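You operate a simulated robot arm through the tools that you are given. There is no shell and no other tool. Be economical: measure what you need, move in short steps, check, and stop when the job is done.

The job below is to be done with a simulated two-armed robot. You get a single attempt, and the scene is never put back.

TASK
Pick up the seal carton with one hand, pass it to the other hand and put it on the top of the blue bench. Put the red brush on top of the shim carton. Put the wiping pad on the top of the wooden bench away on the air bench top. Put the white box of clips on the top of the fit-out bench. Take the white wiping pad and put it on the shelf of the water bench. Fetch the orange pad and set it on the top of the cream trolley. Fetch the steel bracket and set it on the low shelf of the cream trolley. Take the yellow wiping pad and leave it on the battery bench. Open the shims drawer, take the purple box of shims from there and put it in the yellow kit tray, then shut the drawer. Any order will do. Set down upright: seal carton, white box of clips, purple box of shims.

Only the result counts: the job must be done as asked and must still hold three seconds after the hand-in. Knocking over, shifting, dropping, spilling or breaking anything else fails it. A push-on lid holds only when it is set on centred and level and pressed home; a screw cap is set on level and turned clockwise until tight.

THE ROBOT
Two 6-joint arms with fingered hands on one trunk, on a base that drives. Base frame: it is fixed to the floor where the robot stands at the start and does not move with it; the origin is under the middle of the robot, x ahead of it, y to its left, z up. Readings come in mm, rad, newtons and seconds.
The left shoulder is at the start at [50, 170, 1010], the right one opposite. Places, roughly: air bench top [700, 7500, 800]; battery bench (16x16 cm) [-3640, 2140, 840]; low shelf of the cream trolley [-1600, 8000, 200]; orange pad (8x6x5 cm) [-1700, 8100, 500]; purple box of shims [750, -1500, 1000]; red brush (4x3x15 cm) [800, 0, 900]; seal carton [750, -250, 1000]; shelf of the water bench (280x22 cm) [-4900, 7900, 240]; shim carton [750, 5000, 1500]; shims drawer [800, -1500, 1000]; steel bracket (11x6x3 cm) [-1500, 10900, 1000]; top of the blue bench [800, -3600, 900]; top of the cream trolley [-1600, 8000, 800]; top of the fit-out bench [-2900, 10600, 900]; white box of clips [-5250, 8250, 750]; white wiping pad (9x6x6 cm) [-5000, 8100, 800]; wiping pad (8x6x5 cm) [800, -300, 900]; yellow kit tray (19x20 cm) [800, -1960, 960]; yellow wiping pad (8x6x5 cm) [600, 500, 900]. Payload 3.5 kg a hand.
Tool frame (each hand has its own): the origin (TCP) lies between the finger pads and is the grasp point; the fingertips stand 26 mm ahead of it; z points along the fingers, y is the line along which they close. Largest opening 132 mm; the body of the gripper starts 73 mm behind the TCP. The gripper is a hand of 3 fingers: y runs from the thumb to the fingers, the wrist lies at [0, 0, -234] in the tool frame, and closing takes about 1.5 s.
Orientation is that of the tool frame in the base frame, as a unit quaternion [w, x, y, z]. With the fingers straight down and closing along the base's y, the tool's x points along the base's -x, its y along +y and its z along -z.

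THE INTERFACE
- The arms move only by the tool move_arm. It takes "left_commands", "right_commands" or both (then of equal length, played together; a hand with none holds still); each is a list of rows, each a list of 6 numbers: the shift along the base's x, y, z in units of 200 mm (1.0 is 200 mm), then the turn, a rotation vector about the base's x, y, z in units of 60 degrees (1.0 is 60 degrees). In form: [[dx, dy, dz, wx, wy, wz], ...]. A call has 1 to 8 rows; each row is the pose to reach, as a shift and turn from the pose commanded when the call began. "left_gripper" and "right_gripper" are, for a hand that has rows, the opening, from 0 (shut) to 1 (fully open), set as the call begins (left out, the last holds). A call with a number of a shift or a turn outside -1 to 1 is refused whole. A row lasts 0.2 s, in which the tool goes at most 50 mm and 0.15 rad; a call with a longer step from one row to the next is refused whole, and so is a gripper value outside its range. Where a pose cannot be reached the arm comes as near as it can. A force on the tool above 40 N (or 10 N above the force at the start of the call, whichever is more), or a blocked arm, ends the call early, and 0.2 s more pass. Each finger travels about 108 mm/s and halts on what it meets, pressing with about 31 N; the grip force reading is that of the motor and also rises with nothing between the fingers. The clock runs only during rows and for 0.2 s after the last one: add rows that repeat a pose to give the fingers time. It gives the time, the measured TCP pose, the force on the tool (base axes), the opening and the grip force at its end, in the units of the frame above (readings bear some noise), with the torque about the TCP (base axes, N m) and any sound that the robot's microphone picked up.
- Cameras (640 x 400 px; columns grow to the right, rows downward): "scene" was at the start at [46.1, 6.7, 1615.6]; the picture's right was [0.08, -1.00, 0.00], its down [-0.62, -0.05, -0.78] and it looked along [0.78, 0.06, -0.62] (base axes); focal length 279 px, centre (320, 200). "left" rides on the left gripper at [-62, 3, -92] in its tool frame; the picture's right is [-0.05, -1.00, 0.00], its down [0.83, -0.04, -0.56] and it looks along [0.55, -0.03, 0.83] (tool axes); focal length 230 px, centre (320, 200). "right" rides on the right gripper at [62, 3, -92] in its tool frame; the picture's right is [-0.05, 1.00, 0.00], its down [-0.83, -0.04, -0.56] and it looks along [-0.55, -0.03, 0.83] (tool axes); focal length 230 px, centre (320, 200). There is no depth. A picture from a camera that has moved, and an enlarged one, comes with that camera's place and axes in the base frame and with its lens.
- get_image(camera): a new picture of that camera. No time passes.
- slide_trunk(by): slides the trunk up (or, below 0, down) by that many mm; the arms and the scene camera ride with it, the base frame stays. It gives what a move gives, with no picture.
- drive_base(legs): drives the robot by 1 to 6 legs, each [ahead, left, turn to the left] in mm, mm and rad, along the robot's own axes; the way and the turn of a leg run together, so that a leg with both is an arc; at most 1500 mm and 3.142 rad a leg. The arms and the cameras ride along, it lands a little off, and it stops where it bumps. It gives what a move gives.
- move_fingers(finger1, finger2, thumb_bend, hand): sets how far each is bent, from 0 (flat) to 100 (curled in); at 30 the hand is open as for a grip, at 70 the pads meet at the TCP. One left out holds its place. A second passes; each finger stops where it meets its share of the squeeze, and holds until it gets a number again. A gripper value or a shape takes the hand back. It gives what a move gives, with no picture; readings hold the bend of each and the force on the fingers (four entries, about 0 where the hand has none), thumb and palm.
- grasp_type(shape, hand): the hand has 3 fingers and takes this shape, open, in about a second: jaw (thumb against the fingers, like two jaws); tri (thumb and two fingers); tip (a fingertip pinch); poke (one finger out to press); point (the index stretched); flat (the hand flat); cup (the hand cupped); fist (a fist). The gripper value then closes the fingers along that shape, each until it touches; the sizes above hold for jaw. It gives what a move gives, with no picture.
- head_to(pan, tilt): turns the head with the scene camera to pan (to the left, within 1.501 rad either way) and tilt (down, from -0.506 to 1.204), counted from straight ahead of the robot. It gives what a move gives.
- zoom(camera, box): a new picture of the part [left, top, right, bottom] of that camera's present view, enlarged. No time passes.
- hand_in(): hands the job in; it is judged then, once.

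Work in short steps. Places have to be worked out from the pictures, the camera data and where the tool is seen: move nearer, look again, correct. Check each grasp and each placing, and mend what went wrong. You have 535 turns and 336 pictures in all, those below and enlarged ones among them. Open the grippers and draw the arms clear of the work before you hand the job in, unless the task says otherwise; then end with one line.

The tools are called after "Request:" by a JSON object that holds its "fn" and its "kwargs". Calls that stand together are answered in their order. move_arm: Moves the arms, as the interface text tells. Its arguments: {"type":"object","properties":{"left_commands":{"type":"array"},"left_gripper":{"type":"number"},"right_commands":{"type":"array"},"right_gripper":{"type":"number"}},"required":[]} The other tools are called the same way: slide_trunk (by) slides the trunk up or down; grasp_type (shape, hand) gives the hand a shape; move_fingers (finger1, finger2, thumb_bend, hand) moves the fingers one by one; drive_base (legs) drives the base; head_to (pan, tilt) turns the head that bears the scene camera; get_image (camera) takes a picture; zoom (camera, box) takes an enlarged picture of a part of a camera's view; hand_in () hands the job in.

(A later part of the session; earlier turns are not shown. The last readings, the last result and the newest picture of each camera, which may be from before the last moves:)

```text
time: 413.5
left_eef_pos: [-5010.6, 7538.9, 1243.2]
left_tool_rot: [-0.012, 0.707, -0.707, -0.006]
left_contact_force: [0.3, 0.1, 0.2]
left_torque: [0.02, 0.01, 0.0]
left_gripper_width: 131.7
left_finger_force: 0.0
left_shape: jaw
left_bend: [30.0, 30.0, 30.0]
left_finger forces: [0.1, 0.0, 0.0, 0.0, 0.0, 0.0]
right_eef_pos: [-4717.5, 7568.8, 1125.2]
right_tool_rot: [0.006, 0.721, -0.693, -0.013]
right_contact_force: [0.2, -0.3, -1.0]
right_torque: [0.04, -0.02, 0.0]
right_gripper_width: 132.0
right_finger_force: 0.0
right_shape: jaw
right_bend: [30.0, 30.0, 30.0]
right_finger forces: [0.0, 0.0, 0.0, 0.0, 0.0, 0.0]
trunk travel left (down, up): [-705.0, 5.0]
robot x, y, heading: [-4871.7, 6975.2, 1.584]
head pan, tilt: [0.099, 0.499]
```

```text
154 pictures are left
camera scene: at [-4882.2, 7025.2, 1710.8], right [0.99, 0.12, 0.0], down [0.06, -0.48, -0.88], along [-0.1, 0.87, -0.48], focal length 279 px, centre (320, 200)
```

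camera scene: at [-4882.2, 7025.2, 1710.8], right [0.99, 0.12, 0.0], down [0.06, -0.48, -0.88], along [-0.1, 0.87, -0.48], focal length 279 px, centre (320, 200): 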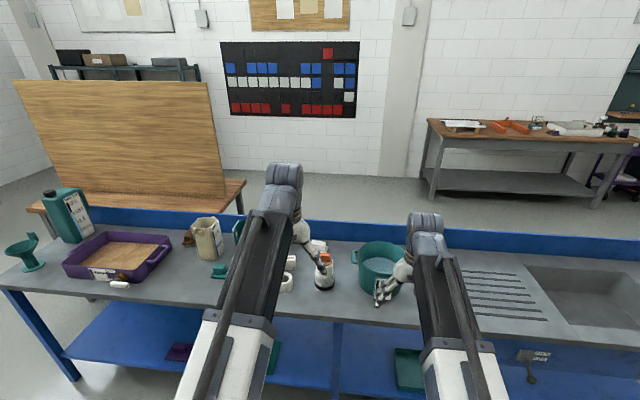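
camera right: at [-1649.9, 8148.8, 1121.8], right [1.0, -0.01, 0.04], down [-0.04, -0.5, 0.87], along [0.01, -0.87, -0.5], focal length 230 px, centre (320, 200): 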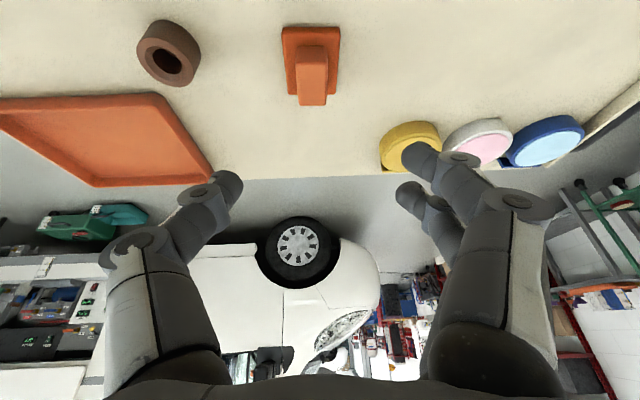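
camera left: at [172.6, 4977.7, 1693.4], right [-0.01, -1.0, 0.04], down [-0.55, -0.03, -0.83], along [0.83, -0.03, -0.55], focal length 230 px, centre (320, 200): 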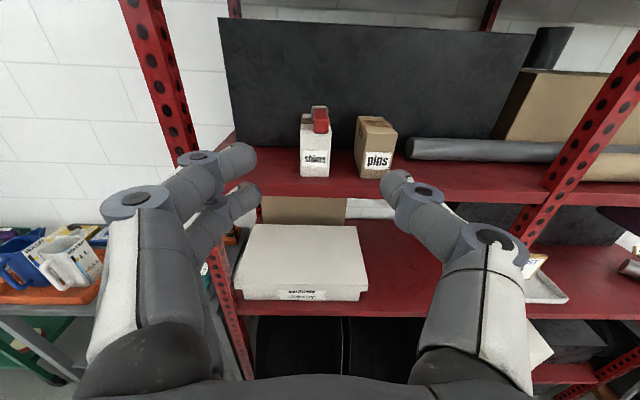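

I'll zoom in for the white pad and clips box.

Request:
{"fn": "zoom", "kwargs": {"camera": "scene", "box": [0, 170, 240, 320]}}

Request:
{"fn": "zoom", "kwargs": {"camera": "scene", "box": [160, 190, 440, 365]}}

```text
2.67 times, centred on (120, 245) of scene
camera zoom: at [-4882.2, 7025.2, 1710.8], right [0.99, 0.12, 0.0], down [0.06, -0.48, -0.88], along [-0.1, 0.87, -0.48], focal length 744 px, centre (853, 80)
```

zoom: 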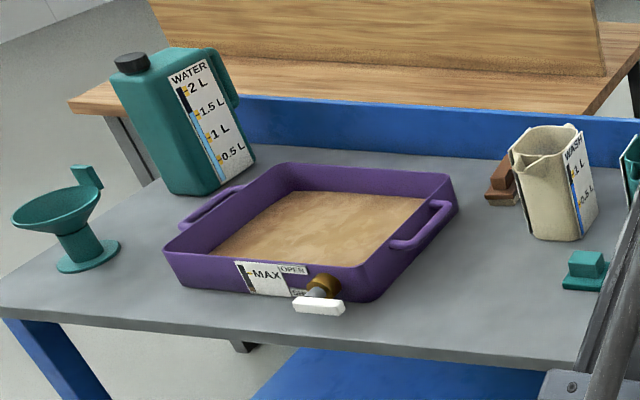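

```text
2.29 times, centred on (300, 278) of scene
camera zoom: at [-4882.2, 7025.2, 1710.8], right [0.99, 0.12, 0.0], down [0.06, -0.48, -0.88], along [-0.1, 0.87, -0.48], focal length 638 px, centre (366, 23)
```

zoom: 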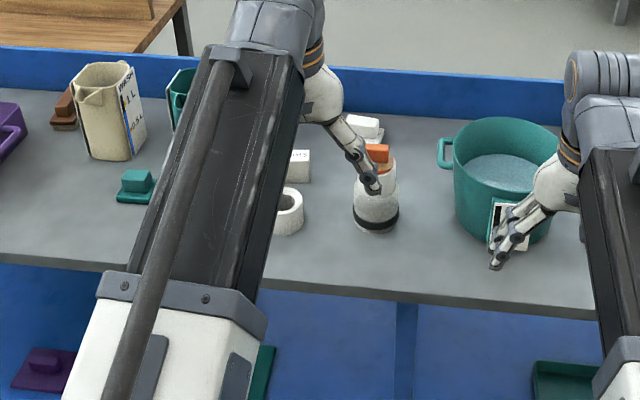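

The white pad (near the board) and a white box are partly hidden behind the left forearm. I'll strafe right 300 mm for a clear view.

Request:
{"fn": "drive_base", "kwargs": {"legs": [[0, -330, -0.013]]}}

Request:
{"fn": "head_to", "kwargs": {"pan": 0.4, "tilt": 0.5}}

Request:
{"fn": "get_image", "kwargs": {"camera": "scene"}}

```text
time: 415.7
left_eef_pos: [-4661.8, 7542.8, 1243.7]
left_tool_rot: [0.013, -0.7, 0.714, 0.005]
left_contact_force: [-0.2, -0.2, 0.4]
left_torque: [0.04, 0.04, -0.04]
left_gripper_width: 132.2
left_finger_force: 0.1
left_shape: jaw
left_bend: [30.0, 30.0, 30.0]
left_finger forces: [0.1, 0.0, 0.0, 0.0, 0.0, 0.1]
right_eef_pos: [-4369.6, 7567.1, 1126.7]
right_tool_rot: [0.006, 0.714, -0.7, -0.013]
right_contact_force: [0.6, -0.2, 0.4]
right_torque: [0.01, 0.05, -0.01]
right_gripper_width: 131.6
right_finger_force: 0.0
right_shape: jaw
right_bend: [30.0, 30.0, 30.0]
right_finger forces: [0.0, 0.1, 0.0, 0.0, 0.1, 0.0]
trunk travel left (down, up): [-705.0, 5.0]
robot x, y, heading: [-4537.7, 6976.1, 1.567]
head pan, tilt: [0.099, 0.499]
```

```text
time: 416.5
left_eef_pos: [-4662.8, 7543.6, 1242.7]
left_tool_rot: [0.012, -0.699, 0.715, 0.005]
left_contact_force: [0.4, -0.1, 0.8]
left_torque: [-0.01, 0.0, -0.04]
left_gripper_width: 132.0
left_finger_force: 0.0
left_shape: jaw
left_bend: [30.0, 30.0, 30.0]
left_finger forces: [0.0, 0.0, 0.0, 0.0, 0.0, 0.1]
right_eef_pos: [-4369.9, 7566.1, 1126.3]
right_tool_rot: [0.005, 0.713, -0.701, -0.013]
right_contact_force: [0.3, 0.5, -0.3]
right_torque: [0.06, 0.03, -0.02]
right_gripper_width: 131.8
right_finger_force: 0.1
right_shape: jaw
right_bend: [30.0, 30.0, 30.0]
right_finger forces: [0.2, 0.0, 0.0, 0.0, 0.0, 0.0]
trunk travel left (down, up): [-705.0, 5.0]
robot x, y, heading: [-4534.1, 6974.9, 1.569]
head pan, tilt: [0.4, 0.499]
```

```text
151 pictures are left
camera scene: at [-4571.4, 7021.0, 1710.8], right [0.92, 0.39, 0.0], down [0.18, -0.44, -0.88], along [-0.34, 0.81, -0.48], focal length 279 px, centre (320, 200)
```

scene: 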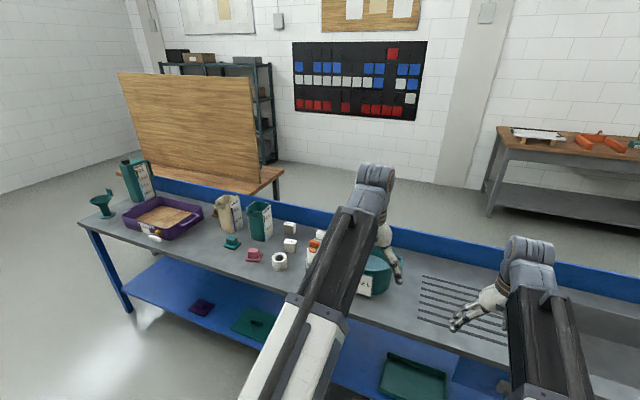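

Request:
{"fn": "zoom", "kwargs": {"camera": "scene", "box": [190, 180, 350, 290]}}

```text
3.64 times, centred on (270, 235) of scene
camera zoom: at [-4571.4, 7021.0, 1710.8], right [0.92, 0.39, 0.0], down [0.18, -0.44, -0.88], along [-0.34, 0.81, -0.48], focal length 1014 px, centre (502, 73)
```

zoom: 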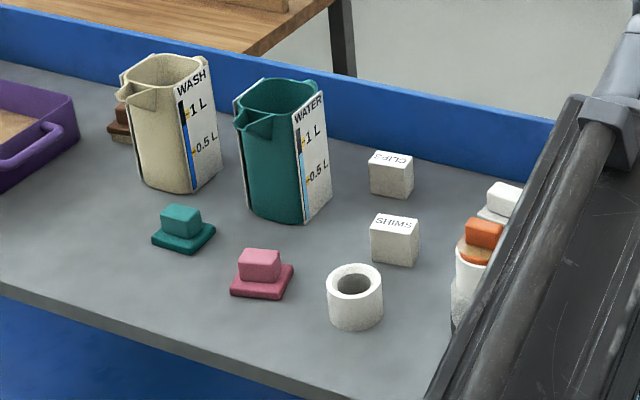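

Found: the CLIPS box at about (-5197,8090), the SHIMS white box in front of it (leave), and the white pad at about (-5018,8095) behind a cup. Bench top z≈840. I'll move in front of them.

Request:
{"fn": "drive_base", "kwargs": {"legs": [[0, 570, 0.003], [330, 0, 0]]}}

Request:
{"fn": "head_to", "kwargs": {"pan": 0.0, "tilt": 0.65}}

Request:
{"fn": "get_image", "kwargs": {"camera": "scene"}}

Request:
{"fn": "get_image", "kwargs": {"camera": "right"}}

```text
time: 421.6
left_eef_pos: [-5238.1, 7875.0, 1242.3]
left_tool_rot: [0.012, -0.702, 0.712, 0.005]
left_contact_force: [-0.4, 0.1, 0.0]
left_torque: [-0.06, 0.0, -0.04]
left_gripper_width: 131.7
left_finger_force: 0.1
left_shape: jaw
left_bend: [30.0, 30.0, 30.0]
left_finger forces: [0.0, 0.0, 0.1, 0.0, 0.0, 0.0]
right_eef_pos: [-4946.0, 7901.3, 1125.2]
right_tool_rot: [0.006, 0.717, -0.697, -0.012]
right_contact_force: [0.0, -0.1, 0.5]
right_torque: [-0.04, -0.01, 0.0]
right_gripper_width: 131.7
right_finger_force: 0.1
right_shape: jaw
right_bend: [30.0, 30.0, 30.0]
right_finger forces: [0.0, 0.0, 0.0, 0.1, 0.0, 0.1]
trunk travel left (down, up): [-705.0, 5.0]
robot x, y, heading: [-5108.1, 7308.6, 1.572]
head pan, tilt: [0.4, 0.499]
```

```text
time: 422.4
left_eef_pos: [-5238.4, 7873.2, 1243.5]
left_tool_rot: [0.014, -0.703, 0.711, 0.005]
left_contact_force: [0.0, -0.6, -0.6]
left_torque: [-0.03, 0.01, 0.04]
left_gripper_width: 132.1
left_finger_force: 0.1
left_shape: jaw
left_bend: [30.0, 30.0, 30.0]
left_finger forces: [0.0, 0.0, 0.1, 0.1, 0.0, 0.1]
right_eef_pos: [-4946.9, 7900.7, 1125.9]
right_tool_rot: [0.005, 0.717, -0.697, -0.013]
right_contact_force: [-0.2, 0.1, -0.1]
right_torque: [0.01, 0.01, -0.01]
right_gripper_width: 131.8
right_finger_force: 0.1
right_shape: jaw
right_bend: [30.0, 30.0, 30.0]
right_finger forces: [0.0, 0.1, 0.1, 0.0, 0.0, 0.0]
trunk travel left (down, up): [-705.0, 5.0]
robot x, y, heading: [-5111.1, 7307.6, 1.57]
head pan, tilt: [0.0, 0.649]
```

```text
149 pictures are left
camera scene: at [-5108.5, 7355.8, 1697.4], right [1.0, 0.0, 0.0], down [0.0, -0.6, -0.8], along [0.0, 0.8, -0.6], focal length 279 px, centre (320, 200)
```

scene: 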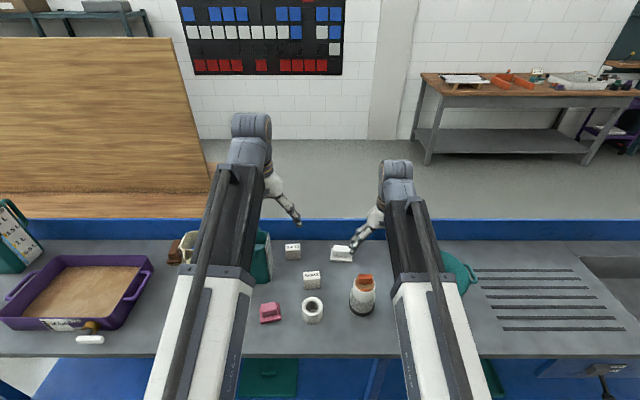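

```text
148 pictures are left
camera right: at [-4945.7, 7837.6, 1217.9], right [-1.0, 0.02, 0.03], down [0.03, 0.83, 0.56], along [-0.01, 0.56, -0.83], focal length 230 px, centre (320, 200)
```

right: 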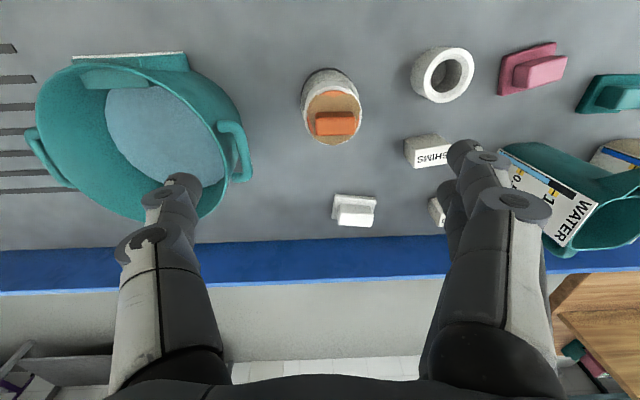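

The pad's at about (-5018,8103). I'll move the base 60 mm closer, pitch the right hand 30° and bring it above the pad.

Request:
{"fn": "drive_base", "kwargs": {"legs": [[60, 0, 0]]}}

Request:
{"fn": "move_arm", "kwargs": {"right_commands": [[-0.1, 0, 0, 0.125, 0, 0], [-0.2, 0.1, 0, 0.25, 0, 0], [-0.3, 0.2, 0, 0.375, 0, 0], [-0.355, 0.35, -0.1, 0.5, 0, 0], [-0.355, 0.5, -0.25, 0.5, 0, 0], [-0.355, 0.5, -0.45, 0.5, 0, 0], [-0.355, 0.5, -0.55, 0.5, 0, 0], [-0.355, 0.5, -0.55, 0.5, 0, 0]]}}

Request:
{"fn": "get_image", "kwargs": {"camera": "right"}}

```text
time: 423.4
left_eef_pos: [-5239.3, 7937.2, 1242.6]
left_tool_rot: [0.012, -0.702, 0.712, 0.005]
left_contact_force: [0.3, 0.7, 0.3]
left_torque: [-0.04, 0.04, 0.03]
left_gripper_width: 131.8
left_finger_force: 0.1
left_shape: jaw
left_bend: [30.0, 30.0, 30.0]
left_finger forces: [0.0, 0.0, 0.0, 0.0, 0.0, 0.0]
right_eef_pos: [-4947.1, 7962.7, 1125.5]
right_tool_rot: [0.006, 0.716, -0.698, -0.013]
right_contact_force: [-0.1, 0.9, -0.4]
right_torque: [-0.02, -0.03, -0.02]
right_gripper_width: 132.1
right_finger_force: 0.0
right_shape: jaw
right_bend: [30.0, 30.0, 30.0]
right_finger forces: [0.1, 0.0, 0.1, 0.0, 0.0, 0.1]
trunk travel left (down, up): [-705.0, 5.0]
robot x, y, heading: [-5107.9, 7370.4, 1.573]
head pan, tilt: [0.0, 0.649]
```

```text
time: 425.2
left_eef_pos: [-5238.3, 7935.5, 1242.0]
left_tool_rot: [0.013, -0.702, 0.712, 0.005]
left_contact_force: [-0.2, 0.0, -0.2]
left_torque: [0.02, 0.0, 0.02]
left_gripper_width: 132.0
left_finger_force: 0.1
left_shape: jaw
left_bend: [30.0, 30.0, 30.0]
left_finger forces: [0.0, 0.1, 0.1, 0.0, 0.0, 0.1]
right_eef_pos: [-5016.6, 8062.8, 1015.9]
right_tool_rot: [-0.181, 0.693, -0.67, -0.192]
right_contact_force: [0.3, -0.5, 0.0]
right_torque: [0.02, 0.02, 0.03]
right_gripper_width: 131.9
right_finger_force: 0.0
right_shape: jaw
right_bend: [30.0, 30.0, 30.0]
right_finger forces: [0.1, 0.0, 0.0, 0.0, 0.0, 0.2]
trunk travel left (down, up): [-705.0, 5.0]
robot x, y, heading: [-5107.9, 7371.5, 1.574]
head pan, tilt: [0.0, 0.649]
```

```text
147 pictures are left
camera right: at [-5016.6, 7963.1, 1063.3], right [-1.0, 0.01, 0.04], down [0.04, 0.43, 0.9], along [-0.01, 0.9, -0.43], focal length 230 px, centre (320, 200)
```

right: 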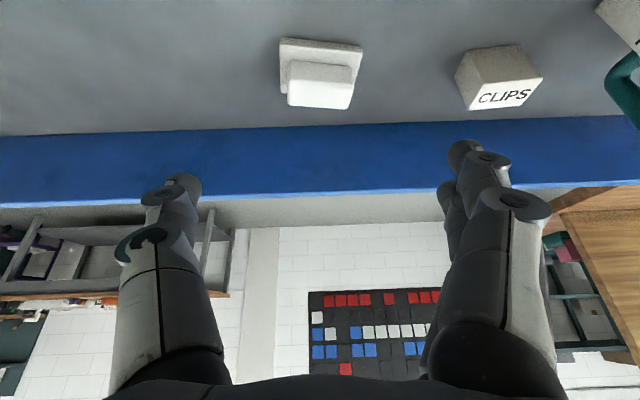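

I'll zoom in to separate the pad's faces.

Request:
{"fn": "zoom", "kwargs": {"camera": "right", "box": [240, 10, 400, 130]}}

```text
3.33 times, centred on (320, 70) of right
camera zoom: at [-5016.6, 7963.1, 1063.3], right [-1.0, 0.01, 0.04], down [0.04, 0.43, 0.9], along [-0.01, 0.9, -0.43], focal length 767 px, centre (320, 633)
```

zoom: 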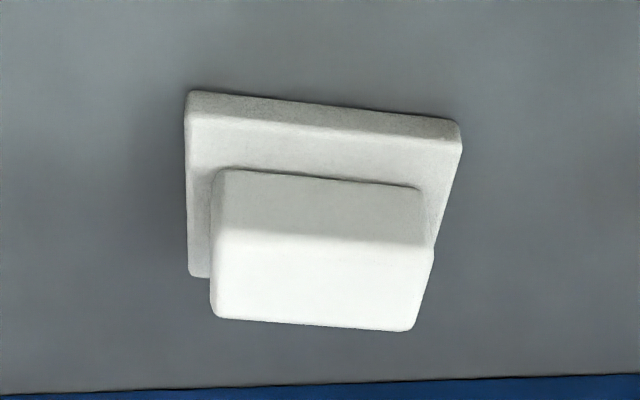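

The apparent size (plate 90 mm) suggests the bench is lower, at about z≈795, with the block centre at about y≈8146. I'll approach in steps: yaw -7°, forward 60, down 100.

Request:
{"fn": "move_arm", "kwargs": {"right_commands": [[0, 0.15, -0.1, 0, 0, -0.06], [0, 0.3, -0.2, 0, 0, -0.115], [0, 0.3, -0.35, 0, 0, -0.115], [0, 0.3, -0.5, 0, 0, -0.115], [0, 0.3, -0.5, 0, 0, -0.115]]}}

Request:
{"fn": "get_image", "kwargs": {"camera": "right"}}

```text
time: 426.4
left_eef_pos: [-5237.7, 7934.8, 1243.3]
left_tool_rot: [0.013, -0.702, 0.712, 0.006]
left_contact_force: [-0.3, 0.4, -0.7]
left_torque: [-0.02, -0.01, -0.01]
left_gripper_width: 131.5
left_finger_force: 0.0
left_shape: jaw
left_bend: [30.0, 30.0, 30.0]
left_finger forces: [0.0, 0.0, 0.0, 0.1, 0.1, 0.0]
right_eef_pos: [-5016.0, 8124.5, 914.7]
right_tool_rot: [0.192, -0.652, 0.71, 0.182]
right_contact_force: [-0.5, -0.3, 0.2]
right_torque: [-0.04, -0.03, -0.01]
right_gripper_width: 132.0
right_finger_force: 0.1
right_shape: jaw
right_bend: [30.0, 30.0, 30.0]
right_finger forces: [0.0, 0.1, 0.0, 0.0, 0.0, 0.0]
trunk travel left (down, up): [-705.0, 5.0]
robot x, y, heading: [-5105.6, 7369.2, 1.571]
head pan, tilt: [0.0, 0.649]
```

```text
145 pictures are left
camera right: at [-5028.2, 8023.8, 963.7], right [-0.99, 0.13, 0.04], down [0.09, 0.43, 0.9], along [0.1, 0.9, -0.43], focal length 230 px, centre (320, 200)
```

right: 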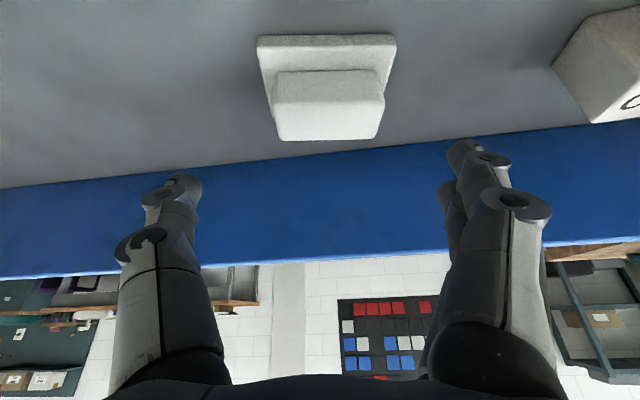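

Motion parallax now gives: plate top z≈812, block y 8118–8148, top 857. I'll lower to (-5021,8130,844) and grip.

Request:
{"fn": "move_arm", "kwargs": {"right_commands": [[-0.025, 0.03, -0.12, 0, 0, 0], [-0.025, 0.03, -0.24, 0, 0, 0], [-0.025, 0.03, -0.3, 0, 0, 0], [-0.025, 0.03, -0.35, 0, 0, 0], [-0.025, 0.03, -0.35, 0, 0, 0]]}}

Request:
{"fn": "get_image", "kwargs": {"camera": "right"}}

```text
time: 427.6
left_eef_pos: [-5238.5, 7934.6, 1243.1]
left_tool_rot: [0.013, -0.701, 0.713, 0.005]
left_contact_force: [0.0, -0.6, -0.1]
left_torque: [-0.04, -0.02, -0.01]
left_gripper_width: 131.8
left_finger_force: 0.1
left_shape: jaw
left_bend: [30.0, 30.0, 30.0]
left_finger forces: [0.0, 0.1, 0.0, 0.0, 0.0, 0.0]
right_eef_pos: [-5021.1, 8126.6, 844.9]
right_tool_rot: [0.191, -0.652, 0.71, 0.183]
right_contact_force: [0.1, -0.1, -0.4]
right_torque: [0.0, 0.01, 0.02]
right_gripper_width: 132.0
right_finger_force: 0.1
right_shape: jaw
right_bend: [30.0, 30.0, 30.0]
right_finger forces: [0.0, 0.1, 0.0, 0.0, 0.1, 0.1]
trunk travel left (down, up): [-705.0, 5.0]
robot x, y, heading: [-5107.6, 7368.5, 1.566]
head pan, tilt: [0.0, 0.649]
```

```text
144 pictures are left
camera right: at [-5032.8, 8027.3, 893.6], right [-0.99, 0.13, 0.04], down [0.09, 0.43, 0.9], along [0.1, 0.9, -0.43], focal length 230 px, centre (320, 200)
```

right: 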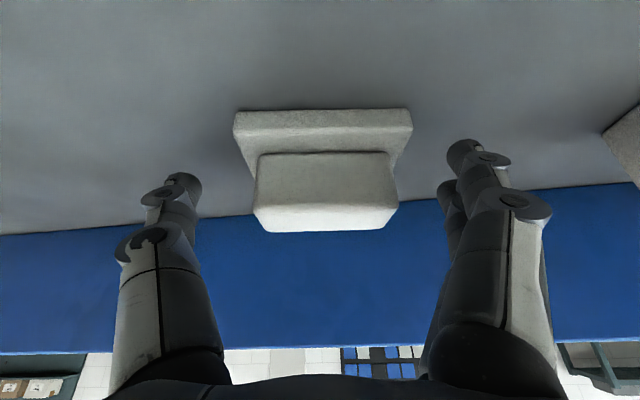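

I'll move 8 mm deeper and close.

Request:
{"fn": "move_arm", "kwargs": {"right_commands": [[0, 0.04, 0, 0, 0, 0], [0, 0.04, 0, 0, 0, 0]]}}

Request:
{"fn": "move_arm", "kwargs": {"right_commands": [[0, 0, 0, 0, 0, 0], [0, 0, 0, 0, 0, 0], [0, 0, 0, 0, 0, 0], [0, 0, 0, 0, 0, 0], [0, 0, 0, 0, 0, 0]], "right_gripper": 0}}

Request:
{"fn": "get_image", "kwargs": {"camera": "right"}}

```text
time: 428.2
left_eef_pos: [-5238.6, 7936.5, 1243.5]
left_tool_rot: [0.013, -0.702, 0.712, 0.005]
left_contact_force: [0.3, 0.2, 1.1]
left_torque: [0.01, 0.01, -0.01]
left_gripper_width: 131.8
left_finger_force: 0.1
left_shape: jaw
left_bend: [30.0, 30.0, 30.0]
left_finger forces: [0.0, 0.1, 0.0, 0.0, 0.0, 0.1]
right_eef_pos: [-5022.1, 8136.0, 846.2]
right_tool_rot: [0.191, -0.652, 0.711, 0.182]
right_contact_force: [0.3, 0.2, -0.1]
right_torque: [0.01, 0.01, 0.01]
right_gripper_width: 132.0
right_finger_force: 0.1
right_shape: jaw
right_bend: [30.0, 30.0, 30.0]
right_finger forces: [0.0, 0.0, 0.1, 0.1, 0.0, 0.0]
trunk travel left (down, up): [-705.0, 5.0]
robot x, y, heading: [-5111.9, 7372.3, 1.569]
head pan, tilt: [0.0, 0.649]
```

```text
time: 429.4
left_eef_pos: [-5239.1, 7934.1, 1243.1]
left_tool_rot: [0.014, -0.701, 0.713, 0.005]
left_contact_force: [-0.3, -0.3, 0.2]
left_torque: [-0.06, 0.0, 0.01]
left_gripper_width: 131.9
left_finger_force: 0.1
left_shape: jaw
left_bend: [30.0, 30.0, 30.0]
left_finger forces: [0.0, 0.1, 0.0, 0.0, 0.1, 0.0]
right_eef_pos: [-5022.1, 8134.9, 846.3]
right_tool_rot: [0.191, -0.652, 0.711, 0.182]
right_contact_force: [-0.3, -0.3, 0.7]
right_torque: [-0.01, 0.05, 0.03]
right_gripper_width: 66.9
right_finger_force: 31.5
right_shape: jaw
right_bend: [72.0, 73.0, 70.0]
right_finger forces: [13.8, 14.0, 0.0, 0.0, 27.6, 0.0]
trunk travel left (down, up): [-705.0, 5.0]
robot x, y, heading: [-5109.6, 7368.9, 1.571]
head pan, tilt: [0.0, 0.649]
```

```text
143 pictures are left
camera right: at [-5033.6, 8035.7, 893.9], right [-0.99, 0.13, 0.04], down [0.09, 0.43, 0.9], along [0.1, 0.9, -0.43], focal length 230 px, centre (320, 200)
```

right: 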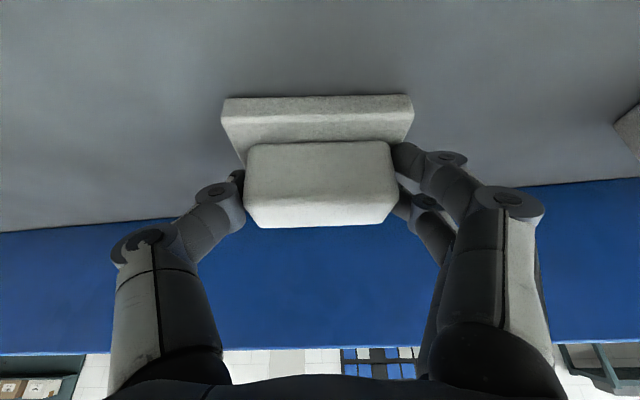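

Gripped (67 mm). I'll lift it and back away.

Request:
{"fn": "move_arm", "kwargs": {"right_commands": [[0, 0, 0.1, 0, 0, 0], [0, -0.05, 0.3, 0, 0, 0], [0, -0.1, 0.5, 0, 0, 0], [0, -0.15, 0.7, 0, 0, 0], [0, -0.2, 0.9, 0, 0, 0]]}}

Request:
{"fn": "drive_base", "kwargs": {"legs": [[-480, 0, 0]]}}

Request:
{"fn": "slide_trunk", "kwargs": {"by": -400}}

Request:
{"fn": "slide_trunk", "kwargs": {"by": -200}}

Request:
{"fn": "get_image", "kwargs": {"camera": "scene"}}

```text
time: 430.6
left_eef_pos: [-5237.9, 7935.4, 1242.6]
left_tool_rot: [0.013, -0.702, 0.712, 0.005]
left_contact_force: [0.2, 0.2, -0.1]
left_torque: [0.0, 0.01, 0.02]
left_gripper_width: 131.9
left_finger_force: 0.0
left_shape: jaw
left_bend: [30.0, 30.0, 30.0]
left_finger forces: [0.0, 0.1, 0.0, 0.0, 0.0, 0.0]
right_eef_pos: [-5021.2, 8091.6, 1025.6]
right_tool_rot: [0.192, -0.652, 0.711, 0.182]
right_contact_force: [-0.4, -0.2, -0.8]
right_torque: [-0.03, 0.02, 0.01]
right_gripper_width: 66.6
right_finger_force: 31.6
right_shape: jaw
right_bend: [72.0, 73.0, 70.0]
right_finger forces: [13.7, 14.0, 0.1, 0.0, 27.8, 0.0]
trunk travel left (down, up): [-705.0, 5.0]
robot x, y, heading: [-5111.8, 7371.9, 1.574]
head pan, tilt: [0.0, 0.649]
```

```text
time: 433.5
left_eef_pos: [-5237.4, 7454.4, 1242.8]
left_tool_rot: [0.013, -0.702, 0.712, 0.006]
left_contact_force: [0.9, -0.2, 0.0]
left_torque: [0.01, 0.0, -0.04]
left_gripper_width: 132.0
left_finger_force: 0.0
left_shape: jaw
left_bend: [30.0, 30.0, 30.0]
left_finger forces: [0.1, 0.0, 0.1, 0.0, 0.0, 0.0]
right_eef_pos: [-5019.3, 7611.7, 1025.3]
right_tool_rot: [0.192, -0.652, 0.711, 0.182]
right_contact_force: [0.1, 0.2, -0.3]
right_torque: [0.0, -0.03, -0.02]
right_gripper_width: 67.1
right_finger_force: 31.2
right_shape: jaw
right_bend: [72.0, 73.0, 70.0]
right_finger forces: [13.7, 14.1, 0.0, 0.0, 27.8, 0.0]
trunk travel left (down, up): [-705.0, 5.0]
robot x, y, heading: [-5107.9, 6888.2, 1.571]
head pan, tilt: [0.0, 0.649]
```

```text
time: 437.3
left_eef_pos: [-5236.7, 7455.1, 841.9]
left_tool_rot: [0.012, -0.701, 0.713, 0.005]
left_contact_force: [-0.1, -0.1, -0.5]
left_torque: [-0.01, -0.02, 0.02]
left_gripper_width: 131.7
left_finger_force: 0.0
left_shape: jaw
left_bend: [30.0, 30.0, 30.0]
left_finger forces: [0.0, 0.1, 0.1, 0.1, 0.1, 0.1]
right_eef_pos: [-5019.8, 7611.3, 624.9]
right_tool_rot: [0.191, -0.652, 0.711, 0.182]
right_contact_force: [-0.1, 0.5, -0.9]
right_torque: [-0.01, -0.02, 0.0]
right_gripper_width: 66.7
right_finger_force: 30.9
right_shape: jaw
right_bend: [72.0, 73.0, 70.0]
right_finger forces: [13.8, 14.1, 0.0, 0.0, 27.8, 0.1]
trunk travel left (down, up): [-305.0, 405.0]
robot x, y, heading: [-5106.4, 6887.8, 1.569]
head pan, tilt: [0.0, 0.649]
```

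```text
time: 439.5
left_eef_pos: [-5237.1, 7454.4, 643.9]
left_tool_rot: [0.013, -0.701, 0.713, 0.004]
left_contact_force: [0.5, -0.6, 0.5]
left_torque: [0.02, 0.0, 0.02]
left_gripper_width: 131.8
left_finger_force: 0.0
left_shape: jaw
left_bend: [30.0, 30.0, 30.0]
left_finger forces: [0.0, 0.0, 0.1, 0.0, 0.1, 0.0]
right_eef_pos: [-5019.4, 7610.8, 425.9]
right_tool_rot: [0.191, -0.652, 0.711, 0.182]
right_contact_force: [-0.7, -0.2, -1.0]
right_torque: [0.0, 0.02, -0.01]
right_gripper_width: 66.8
right_finger_force: 31.1
right_shape: jaw
right_bend: [72.0, 73.0, 70.0]
right_finger forces: [13.7, 14.1, 0.1, 0.0, 27.8, 0.1]
trunk travel left (down, up): [-105.0, 605.0]
robot x, y, heading: [-5105.9, 6890.2, 1.57]
head pan, tilt: [0.0, 0.649]
```

```text
142 pictures are left
camera scene: at [-5107.5, 6936.3, 1097.4], right [1.0, 0.0, 0.0], down [0.0, -0.6, -0.8], along [0.0, 0.8, -0.6], focal length 279 px, centre (320, 200)
```

scene: 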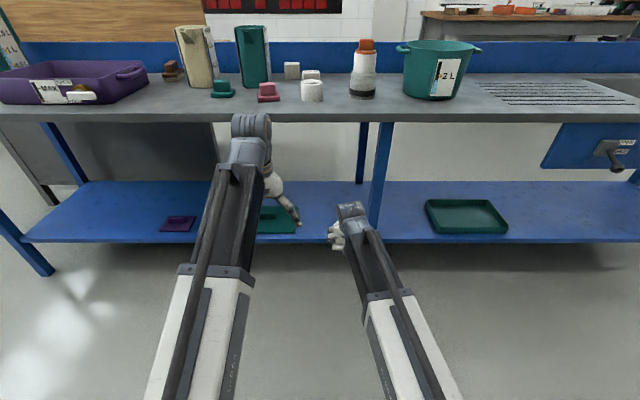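

The shelf (front edge y≈7798, z≈235) is free between the green tray and the middle leg, around x≈-5055. I'll lower further and drive forward 220 mm.

Request:
{"fn": "slide_trunk", "kwargs": {"by": -95}}

Request:
{"fn": "move_arm", "kwargs": {"right_commands": [[-0.1, 0, 0, 0, 0, 0.06], [-0.18, 0, 0, 0, 0, 0.115], [-0.18, 0, 0, 0, 0, 0.115]]}}

Request:
{"fn": "drive_base", "kwargs": {"legs": [[215, 0, 0]]}}

Request:
{"fn": "get_image", "kwargs": {"camera": "right"}}

Request:
{"fn": "get_image", "kwargs": {"camera": "scene"}}

```text
time: 440.8
left_eef_pos: [-5237.8, 7454.5, 548.1]
left_tool_rot: [0.012, -0.701, 0.713, 0.005]
left_contact_force: [0.1, 0.5, 0.5]
left_torque: [0.02, 0.02, 0.0]
left_gripper_width: 131.7
left_finger_force: 0.0
left_shape: jaw
left_bend: [30.0, 30.0, 30.0]
left_finger forces: [0.1, 0.1, 0.0, 0.0, 0.0, 0.1]
right_eef_pos: [-5019.8, 7610.4, 330.9]
right_tool_rot: [0.191, -0.652, 0.711, 0.182]
right_contact_force: [1.0, 0.0, -1.5]
right_torque: [0.0, 0.03, 0.02]
right_gripper_width: 66.9
right_finger_force: 31.2
right_shape: jaw
right_bend: [72.0, 73.0, 70.0]
right_finger forces: [13.8, 14.1, 0.0, 0.1, 27.8, 0.0]
trunk travel left (down, up): [-10.0, 700.0]
robot x, y, heading: [-5103.1, 6892.1, 1.573]
head pan, tilt: [0.0, 0.649]
```

```text
time: 441.6
left_eef_pos: [-5237.4, 7453.4, 548.3]
left_tool_rot: [0.012, -0.701, 0.713, 0.004]
left_contact_force: [-0.2, -0.7, 0.0]
left_torque: [0.02, -0.04, 0.0]
left_gripper_width: 131.8
left_finger_force: 0.0
left_shape: jaw
left_bend: [30.0, 30.0, 30.0]
left_finger forces: [0.0, 0.0, 0.0, 0.0, 0.1, 0.0]
right_eef_pos: [-5055.0, 7611.2, 330.0]
right_tool_rot: [-0.18, 0.694, -0.67, -0.193]
right_contact_force: [0.5, -0.1, -1.3]
right_torque: [-0.01, -0.06, 0.0]
right_gripper_width: 66.8
right_finger_force: 31.5
right_shape: jaw
right_bend: [72.0, 73.0, 70.0]
right_finger forces: [13.7, 14.2, 0.1, 0.0, 27.7, 0.0]
trunk travel left (down, up): [-10.0, 700.0]
robot x, y, heading: [-5107.7, 6890.9, 1.568]
head pan, tilt: [0.0, 0.649]
```

```text
time: 443.2
left_eef_pos: [-5236.1, 7670.0, 548.4]
left_tool_rot: [0.013, -0.702, 0.712, 0.006]
left_contact_force: [-0.7, 0.3, 0.3]
left_torque: [0.0, 0.01, 0.0]
left_gripper_width: 131.8
left_finger_force: 0.1
left_shape: jaw
left_bend: [30.0, 30.0, 30.0]
left_finger forces: [0.0, 0.0, 0.0, 0.0, 0.0, 0.0]
right_eef_pos: [-5055.9, 7826.5, 330.2]
right_tool_rot: [-0.179, 0.693, -0.671, -0.193]
right_contact_force: [-0.3, 0.3, -1.1]
right_torque: [0.02, -0.01, -0.01]
right_gripper_width: 66.9
right_finger_force: 31.6
right_shape: jaw
right_bend: [72.0, 73.0, 70.0]
right_finger forces: [13.8, 14.1, 0.1, 0.0, 27.8, 0.0]
trunk travel left (down, up): [-10.0, 700.0]
robot x, y, heading: [-5103.8, 7105.8, 1.574]
head pan, tilt: [0.0, 0.649]
```

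```text
141 pictures are left
camera right: at [-5054.8, 7726.2, 378.1], right [-1.0, 0.01, 0.04], down [0.04, 0.43, 0.9], along [-0.01, 0.9, -0.43], focal length 230 px, centre (320, 200)
```

right: 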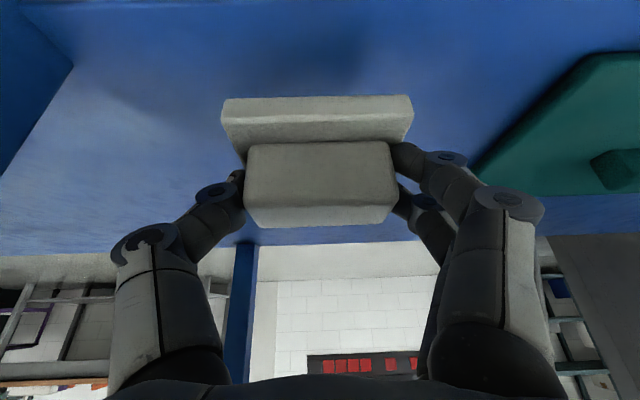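

```text
140 pictures are left
camera scene: at [-5107.8, 7152.0, 1002.4], right [1.0, 0.0, 0.0], down [0.0, -0.6, -0.8], along [0.0, 0.8, -0.6], focal length 279 px, centre (320, 200)
```

scene: 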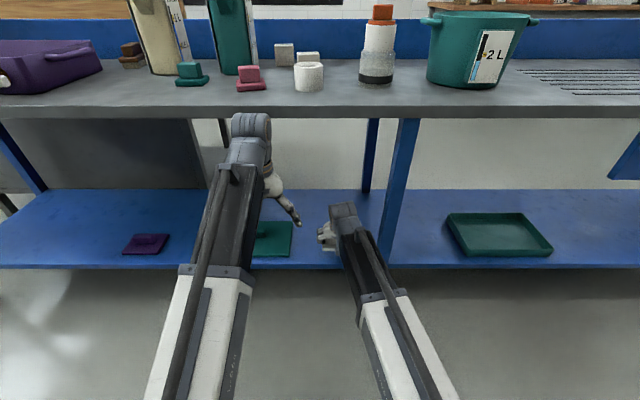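

There's clearance on both sides. I'll extend 75 mm and lower to contact.

Request:
{"fn": "move_arm", "kwargs": {"right_commands": [[0, 0.2, 0, 0, 0, 0], [0, 0.375, -0.05, 0, 0, 0], [0, 0.375, -0.12, 0, 0, 0], [0, 0.375, -0.17, 0, 0, 0], [0, 0.375, -0.22, 0, 0, 0], [0, 0.375, -0.27, 0, 0, 0], [0, 0.375, -0.32, 0, 0, 0]]}}

Request:
{"fn": "get_image", "kwargs": {"camera": "right"}}

```text
time: 444.6
left_eef_pos: [-5236.5, 7669.9, 548.2]
left_tool_rot: [0.013, -0.701, 0.713, 0.005]
left_contact_force: [0.8, 0.3, -0.5]
left_torque: [-0.01, -0.03, -0.01]
left_gripper_width: 131.9
left_finger_force: 0.0
left_shape: jaw
left_bend: [30.0, 30.0, 30.0]
left_finger forces: [0.0, 0.0, 0.0, 0.0, 0.1, 0.0]
right_eef_pos: [-5055.8, 7904.5, 288.8]
right_tool_rot: [-0.186, 0.691, -0.669, -0.201]
right_contact_force: [0.0, -4.1, 19.5]
right_torque: [0.09, 0.17, 0.0]
right_gripper_width: 66.5
right_finger_force: 31.1
right_shape: jaw
right_bend: [72.0, 73.0, 71.0]
right_finger forces: [17.9, 16.8, 0.0, 0.1, 31.4, 0.0]
trunk travel left (down, up): [-10.0, 700.0]
robot x, y, heading: [-5111.1, 7104.9, 1.573]
head pan, tilt: [0.0, 0.649]
stopped in row 7 (right hand): the force on the tool passed its limit (the readings are from after the stop); the commanded pose is now the measured one
```

```text
139 pictures are left
camera right: at [-5055.3, 7803.5, 335.0], right [-1.0, 0.01, 0.04], down [0.04, 0.42, 0.91], along [-0.01, 0.91, -0.42], focal length 230 px, centre (320, 200)
```

right: 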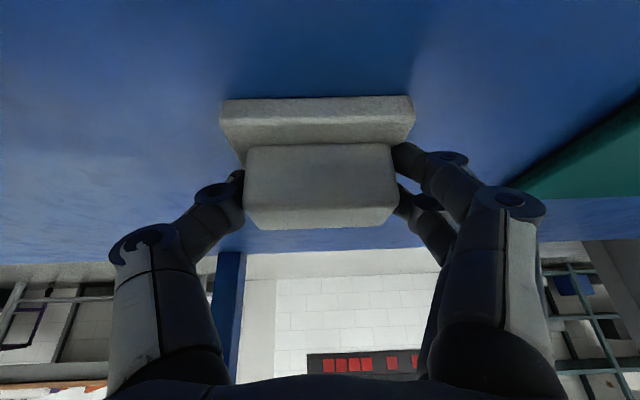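

Contact on the shelf. I'll open and withdraw.

Request:
{"fn": "move_arm", "kwargs": {"right_commands": [[0, 0, 0.01, 0, 0, 0], [0, 0, 0.01, 0, 0, 0], [0, 0, 0.01, 0, 0, 0], [0, 0, 0.01, 0, 0, 0]], "right_gripper": 0.8}}

Request:
{"fn": "move_arm", "kwargs": {"right_commands": [[0, -0.05, 0.1, 0, 0, 0], [0, -0.12, 0.22, 0, 0, 0], [0, -0.22, 0.35, 0, 0, 0], [0, -0.4, 0.4, 0, 0, 0], [0, -0.6, 0.4, 0, 0, 0]]}}

Request:
{"fn": "drive_base", "kwargs": {"legs": [[-200, 0, 0]]}}

Request:
{"fn": "get_image", "kwargs": {"camera": "right"}}

Request:
{"fn": "get_image", "kwargs": {"camera": "scene"}}

```text
time: 445.6
left_eef_pos: [-5236.2, 7669.8, 548.7]
left_tool_rot: [0.014, -0.702, 0.712, 0.005]
left_contact_force: [0.5, 0.2, -0.3]
left_torque: [0.02, 0.0, 0.02]
left_gripper_width: 132.0
left_finger_force: 0.1
left_shape: jaw
left_bend: [30.0, 30.0, 30.0]
left_finger forces: [0.0, 0.0, 0.1, 0.0, 0.0, 0.1]
right_eef_pos: [-5055.3, 7904.3, 286.8]
right_tool_rot: [-0.183, 0.692, -0.67, -0.197]
right_contact_force: [-0.2, 1.3, -0.2]
right_torque: [0.02, -0.01, 0.01]
right_gripper_width: 105.5
right_finger_force: 0.0
right_shape: jaw
right_bend: [59.0, 59.0, 56.0]
right_finger forces: [0.0, 0.1, 0.0, 0.0, 0.1, 0.1]
trunk travel left (down, up): [-10.0, 700.0]
robot x, y, heading: [-5105.6, 7107.9, 1.571]
head pan, tilt: [0.0, 0.649]
```

```text
time: 446.8
left_eef_pos: [-5237.8, 7669.6, 548.5]
left_tool_rot: [0.013, -0.701, 0.713, 0.006]
left_contact_force: [0.7, 0.2, 0.0]
left_torque: [0.02, 0.01, -0.05]
left_gripper_width: 132.2
left_finger_force: 0.1
left_shape: jaw
left_bend: [30.0, 30.0, 30.0]
left_finger forces: [0.1, 0.0, 0.1, 0.0, 0.0, 0.0]
right_eef_pos: [-5055.8, 7783.4, 366.1]
right_tool_rot: [-0.184, 0.691, -0.67, -0.198]
right_contact_force: [-0.4, -0.4, -0.3]
right_torque: [0.02, 0.02, -0.03]
right_gripper_width: 105.5
right_finger_force: 0.1
right_shape: jaw
right_bend: [59.0, 59.0, 56.0]
right_finger forces: [0.1, 0.0, 0.0, 0.0, 0.1, 0.1]
trunk travel left (down, up): [-10.0, 700.0]
robot x, y, heading: [-5109.0, 7102.9, 1.574]
head pan, tilt: [0.0, 0.649]
```

```text
time: 448.4
left_eef_pos: [-5237.8, 7469.3, 548.0]
left_tool_rot: [0.014, -0.701, 0.713, 0.005]
left_contact_force: [-0.2, -0.5, -0.6]
left_torque: [0.0, 0.0, 0.05]
left_gripper_width: 132.0
left_finger_force: 0.1
left_shape: jaw
left_bend: [30.0, 30.0, 30.0]
left_finger forces: [0.0, 0.1, 0.0, 0.0, 0.0, 0.0]
right_eef_pos: [-5056.2, 7584.5, 366.6]
right_tool_rot: [-0.184, 0.691, -0.67, -0.198]
right_contact_force: [-0.1, -0.2, -0.5]
right_torque: [-0.04, 0.02, -0.02]
right_gripper_width: 105.6
right_finger_force: 0.0
right_shape: jaw
right_bend: [59.0, 59.0, 56.0]
right_finger forces: [0.0, 0.0, 0.0, 0.1, 0.0, 0.0]
trunk travel left (down, up): [-10.0, 700.0]
robot x, y, heading: [-5111.3, 6907.1, 1.575]
head pan, tilt: [0.0, 0.649]
```

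```text
138 pictures are left
camera right: at [-5055.3, 7482.5, 412.9], right [-1.0, 0.01, 0.04], down [0.04, 0.42, 0.91], along [-0.01, 0.91, -0.42], focal length 230 px, centre (320, 200)
```

right: 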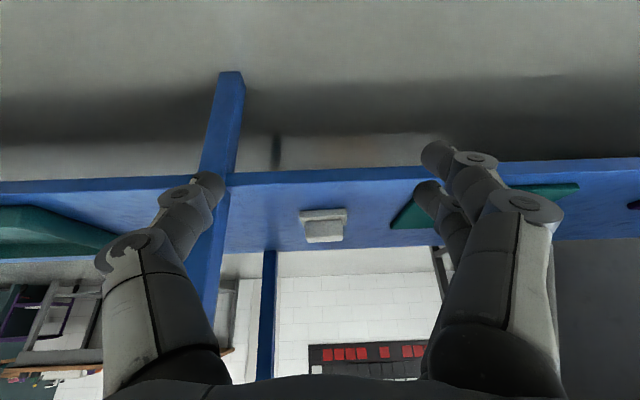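

```text
137 pictures are left
camera scene: at [-5107.6, 6951.7, 1002.4], right [1.0, 0.0, 0.0], down [0.0, -0.6, -0.8], along [0.0, 0.8, -0.6], focal length 279 px, centre (320, 200)
```

scene: 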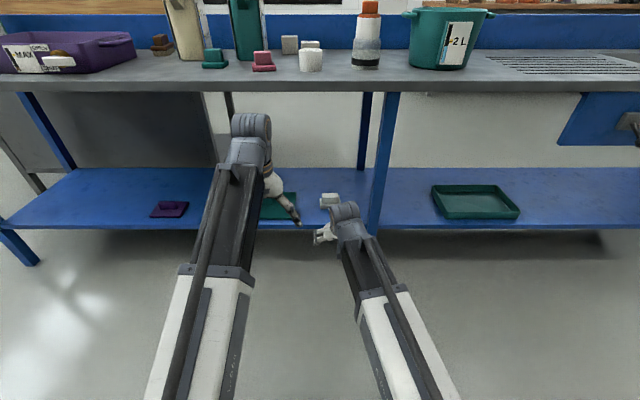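

The white pad is on the shelf. Now for the clips box: raise the trunk fully, then line the right hand up with it (x≈-5222).

Request:
{"fn": "slide_trunk", "kwargs": {"by": 400}}

Request:
{"fn": "slide_trunk", "kwargs": {"by": 295}}

Request:
{"fn": "drive_base", "kwargs": {"legs": [[0, 165, 0]]}}

Request:
{"fn": "drive_base", "kwargs": {"legs": [[440, 0, 0]]}}

Request:
{"fn": "get_image", "kwargs": {"camera": "right"}}

Request:
{"fn": "get_image", "kwargs": {"camera": "scene"}}

```text
time: 452.3
left_eef_pos: [-5237.1, 7471.4, 947.5]
left_tool_rot: [0.012, -0.701, 0.713, 0.004]
left_contact_force: [0.4, -0.1, 0.4]
left_torque: [0.02, -0.01, 0.01]
left_gripper_width: 131.9
left_finger_force: 0.0
left_shape: jaw
left_bend: [30.0, 30.0, 30.0]
left_finger forces: [0.1, 0.0, 0.1, 0.0, 0.0, 0.1]
right_eef_pos: [-5056.4, 7582.9, 765.6]
right_tool_rot: [-0.184, 0.692, -0.67, -0.198]
right_contact_force: [0.2, -0.2, 0.0]
right_torque: [-0.02, 0.0, -0.01]
right_gripper_width: 105.6
right_finger_force: 0.0
right_shape: jaw
right_bend: [59.0, 59.0, 56.0]
right_finger forces: [0.0, 0.1, 0.0, 0.0, 0.0, 0.0]
trunk travel left (down, up): [-410.0, 300.0]
robot x, y, heading: [-5106.0, 6902.2, 1.575]
head pan, tilt: [0.0, 0.649]
```

```text
time: 455.2
left_eef_pos: [-5236.3, 7469.7, 1242.1]
left_tool_rot: [0.012, -0.701, 0.713, 0.005]
left_contact_force: [1.3, 0.3, -1.1]
left_torque: [-0.02, 0.01, 0.0]
left_gripper_width: 131.8
left_finger_force: 0.0
left_shape: jaw
left_bend: [30.0, 30.0, 30.0]
left_finger forces: [0.1, 0.0, 0.0, 0.0, 0.0, 0.0]
right_eef_pos: [-5055.3, 7583.4, 1061.2]
right_tool_rot: [-0.184, 0.691, -0.67, -0.198]
right_contact_force: [-0.3, -1.0, 0.5]
right_torque: [0.05, -0.01, -0.02]
right_gripper_width: 105.7
right_finger_force: 0.1
right_shape: jaw
right_bend: [59.0, 59.0, 56.0]
right_finger forces: [0.0, 0.1, 0.1, 0.1, 0.0, 0.1]
trunk travel left (down, up): [-705.0, 5.0]
robot x, y, heading: [-5103.8, 6902.5, 1.571]
head pan, tilt: [0.0, 0.649]
```

```text
time: 456.7
left_eef_pos: [-5408.3, 7468.9, 1243.1]
left_tool_rot: [0.014, -0.703, 0.711, 0.005]
left_contact_force: [-0.3, 0.1, 0.3]
left_torque: [0.0, -0.01, 0.0]
left_gripper_width: 132.0
left_finger_force: 0.0
left_shape: jaw
left_bend: [30.0, 30.0, 30.0]
left_finger forces: [0.1, 0.1, 0.0, 0.0, 0.1, 0.0]
right_eef_pos: [-5226.8, 7583.5, 1061.0]
right_tool_rot: [-0.183, 0.693, -0.669, -0.197]
right_contact_force: [-0.6, -0.9, -0.7]
right_torque: [0.02, -0.02, -0.03]
right_gripper_width: 105.6
right_finger_force: 0.1
right_shape: jaw
right_bend: [59.0, 59.0, 56.0]
right_finger forces: [0.1, 0.0, 0.0, 0.0, 0.0, 0.0]
trunk travel left (down, up): [-705.0, 5.0]
robot x, y, heading: [-5276.1, 6905.6, 1.577]
head pan, tilt: [0.0, 0.649]
```

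```text
time: 459.3
left_eef_pos: [-5410.8, 7906.0, 1241.8]
left_tool_rot: [0.012, -0.703, 0.711, 0.005]
left_contact_force: [0.1, -0.1, 0.2]
left_torque: [-0.01, -0.01, 0.01]
left_gripper_width: 131.8
left_finger_force: 0.0
left_shape: jaw
left_bend: [30.0, 30.0, 30.0]
left_finger forces: [0.0, 0.0, 0.0, 0.0, 0.1, 0.1]
right_eef_pos: [-5229.4, 8021.5, 1060.6]
right_tool_rot: [-0.183, 0.694, -0.668, -0.198]
right_contact_force: [-0.8, -0.8, 0.2]
right_torque: [-0.01, 0.0, 0.03]
right_gripper_width: 105.7
right_finger_force: 0.0
right_shape: jaw
right_bend: [59.0, 59.0, 56.0]
right_finger forces: [0.0, 0.1, 0.1, 0.1, 0.0, 0.0]
trunk travel left (down, up): [-705.0, 5.0]
robot x, y, heading: [-5276.6, 7342.8, 1.572]
head pan, tilt: [0.0, 0.649]
```

```text
136 pictures are left
camera right: at [-5228.4, 7919.8, 1107.5], right [-1.0, 0.0, 0.04], down [0.04, 0.42, 0.91], along [-0.01, 0.91, -0.42], focal length 230 px, centre (320, 200)
```

right: 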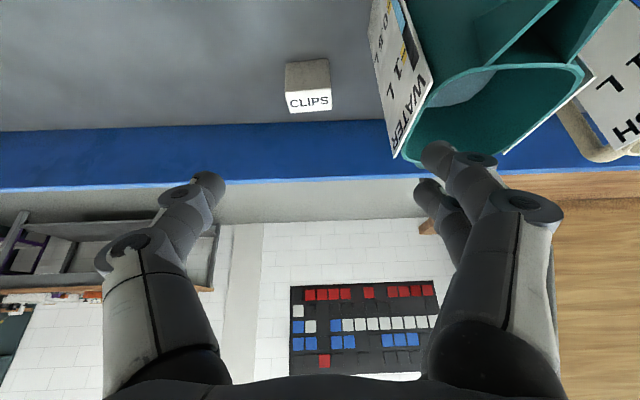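

```text
135 pictures are left
camera scene: at [-5277.8, 7389.1, 1697.4], right [1.0, 0.01, 0.0], down [0.0, -0.61, -0.8], along [-0.01, 0.8, -0.61], focal length 279 px, centre (320, 200)
```

scene: 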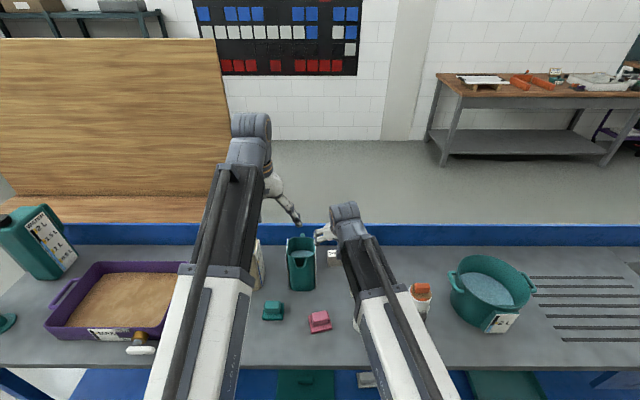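

Box: 60×36×59 mm, centre (-5222,8149), top 856; the jug's face is at x≈-5301. I'll use a steeper 20° pitch and narrower opening, with the base 80 mm nearer.

Request:
{"fn": "drive_base", "kwargs": {"legs": [[80, 0, 0]]}}

Request:
{"fn": "move_arm", "kwargs": {"right_commands": [[0.035, 0.05, 0, -0.08, 0, 0], [0.035, 0.1, 0, -0.167, 0, 0], [0.035, 0.2, 0, -0.167, 0, 0], [0.035, 0.2, -0.15, -0.167, 0, 0], [0.035, 0.2, -0.3, -0.167, 0, 0], [0.035, 0.2, -0.3, -0.167, 0, 0]], "right_gripper": 0.68}}

Request:
{"fn": "get_image", "kwargs": {"camera": "right"}}

```text
time: 460.4
left_eef_pos: [-5410.2, 7989.7, 1241.7]
left_tool_rot: [0.012, -0.704, 0.711, 0.005]
left_contact_force: [-0.1, -0.6, -0.6]
left_torque: [-0.03, 0.01, 0.01]
left_gripper_width: 131.9
left_finger_force: 0.1
left_shape: jaw
left_bend: [30.0, 30.0, 30.0]
left_finger forces: [0.0, 0.1, 0.0, 0.0, 0.0, 0.1]
right_eef_pos: [-5229.8, 8102.2, 1061.1]
right_tool_rot: [-0.183, 0.693, -0.669, -0.198]
right_contact_force: [-0.2, 0.1, 0.7]
right_torque: [0.0, 0.05, -0.03]
right_gripper_width: 105.5
right_finger_force: 0.0
right_shape: jaw
right_bend: [59.0, 59.0, 56.0]
right_finger forces: [0.1, 0.1, 0.0, 0.0, 0.1, 0.0]
trunk travel left (down, up): [-705.0, 5.0]
robot x, y, heading: [-5277.7, 7421.4, 1.579]
head pan, tilt: [0.0, 0.649]
```

```text
time: 461.8
left_eef_pos: [-5410.9, 7987.6, 1243.9]
left_tool_rot: [0.013, -0.704, 0.71, 0.005]
left_contact_force: [0.1, 0.4, -0.4]
left_torque: [0.0, 0.02, -0.01]
left_gripper_width: 132.0
left_finger_force: 0.1
left_shape: jaw
left_bend: [30.0, 30.0, 30.0]
left_finger forces: [0.0, 0.0, 0.0, 0.0, 0.1, 0.1]
right_eef_pos: [-5222.1, 8139.7, 999.8]
right_tool_rot: [-0.122, 0.707, -0.683, -0.139]
right_contact_force: [-0.3, -0.3, 0.3]
right_torque: [-0.03, -0.01, 0.0]
right_gripper_width: 90.3
right_finger_force: 0.0
right_shape: jaw
right_bend: [68.0, 68.0, 65.0]
right_finger forces: [0.1, 0.0, 0.0, 0.0, 0.1, 0.0]
trunk travel left (down, up): [-705.0, 5.0]
robot x, y, heading: [-5277.4, 7424.9, 1.581]
head pan, tilt: [0.0, 0.649]
```

```text
134 pictures are left
camera right: at [-5220.6, 8049.4, 1063.6], right [-1.0, 0.01, 0.04], down [0.04, 0.57, 0.82], along [-0.01, 0.82, -0.57], focal length 230 px, centre (320, 200)
```

right: 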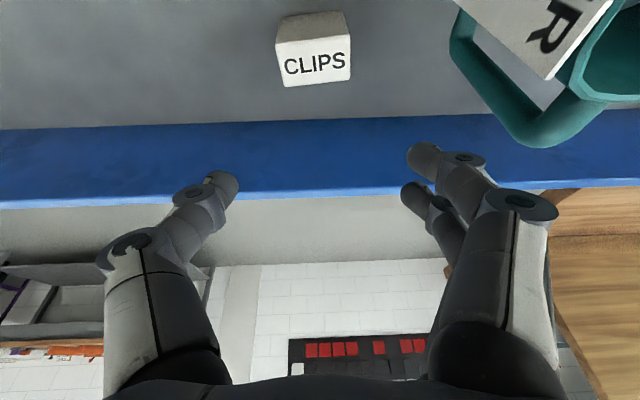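

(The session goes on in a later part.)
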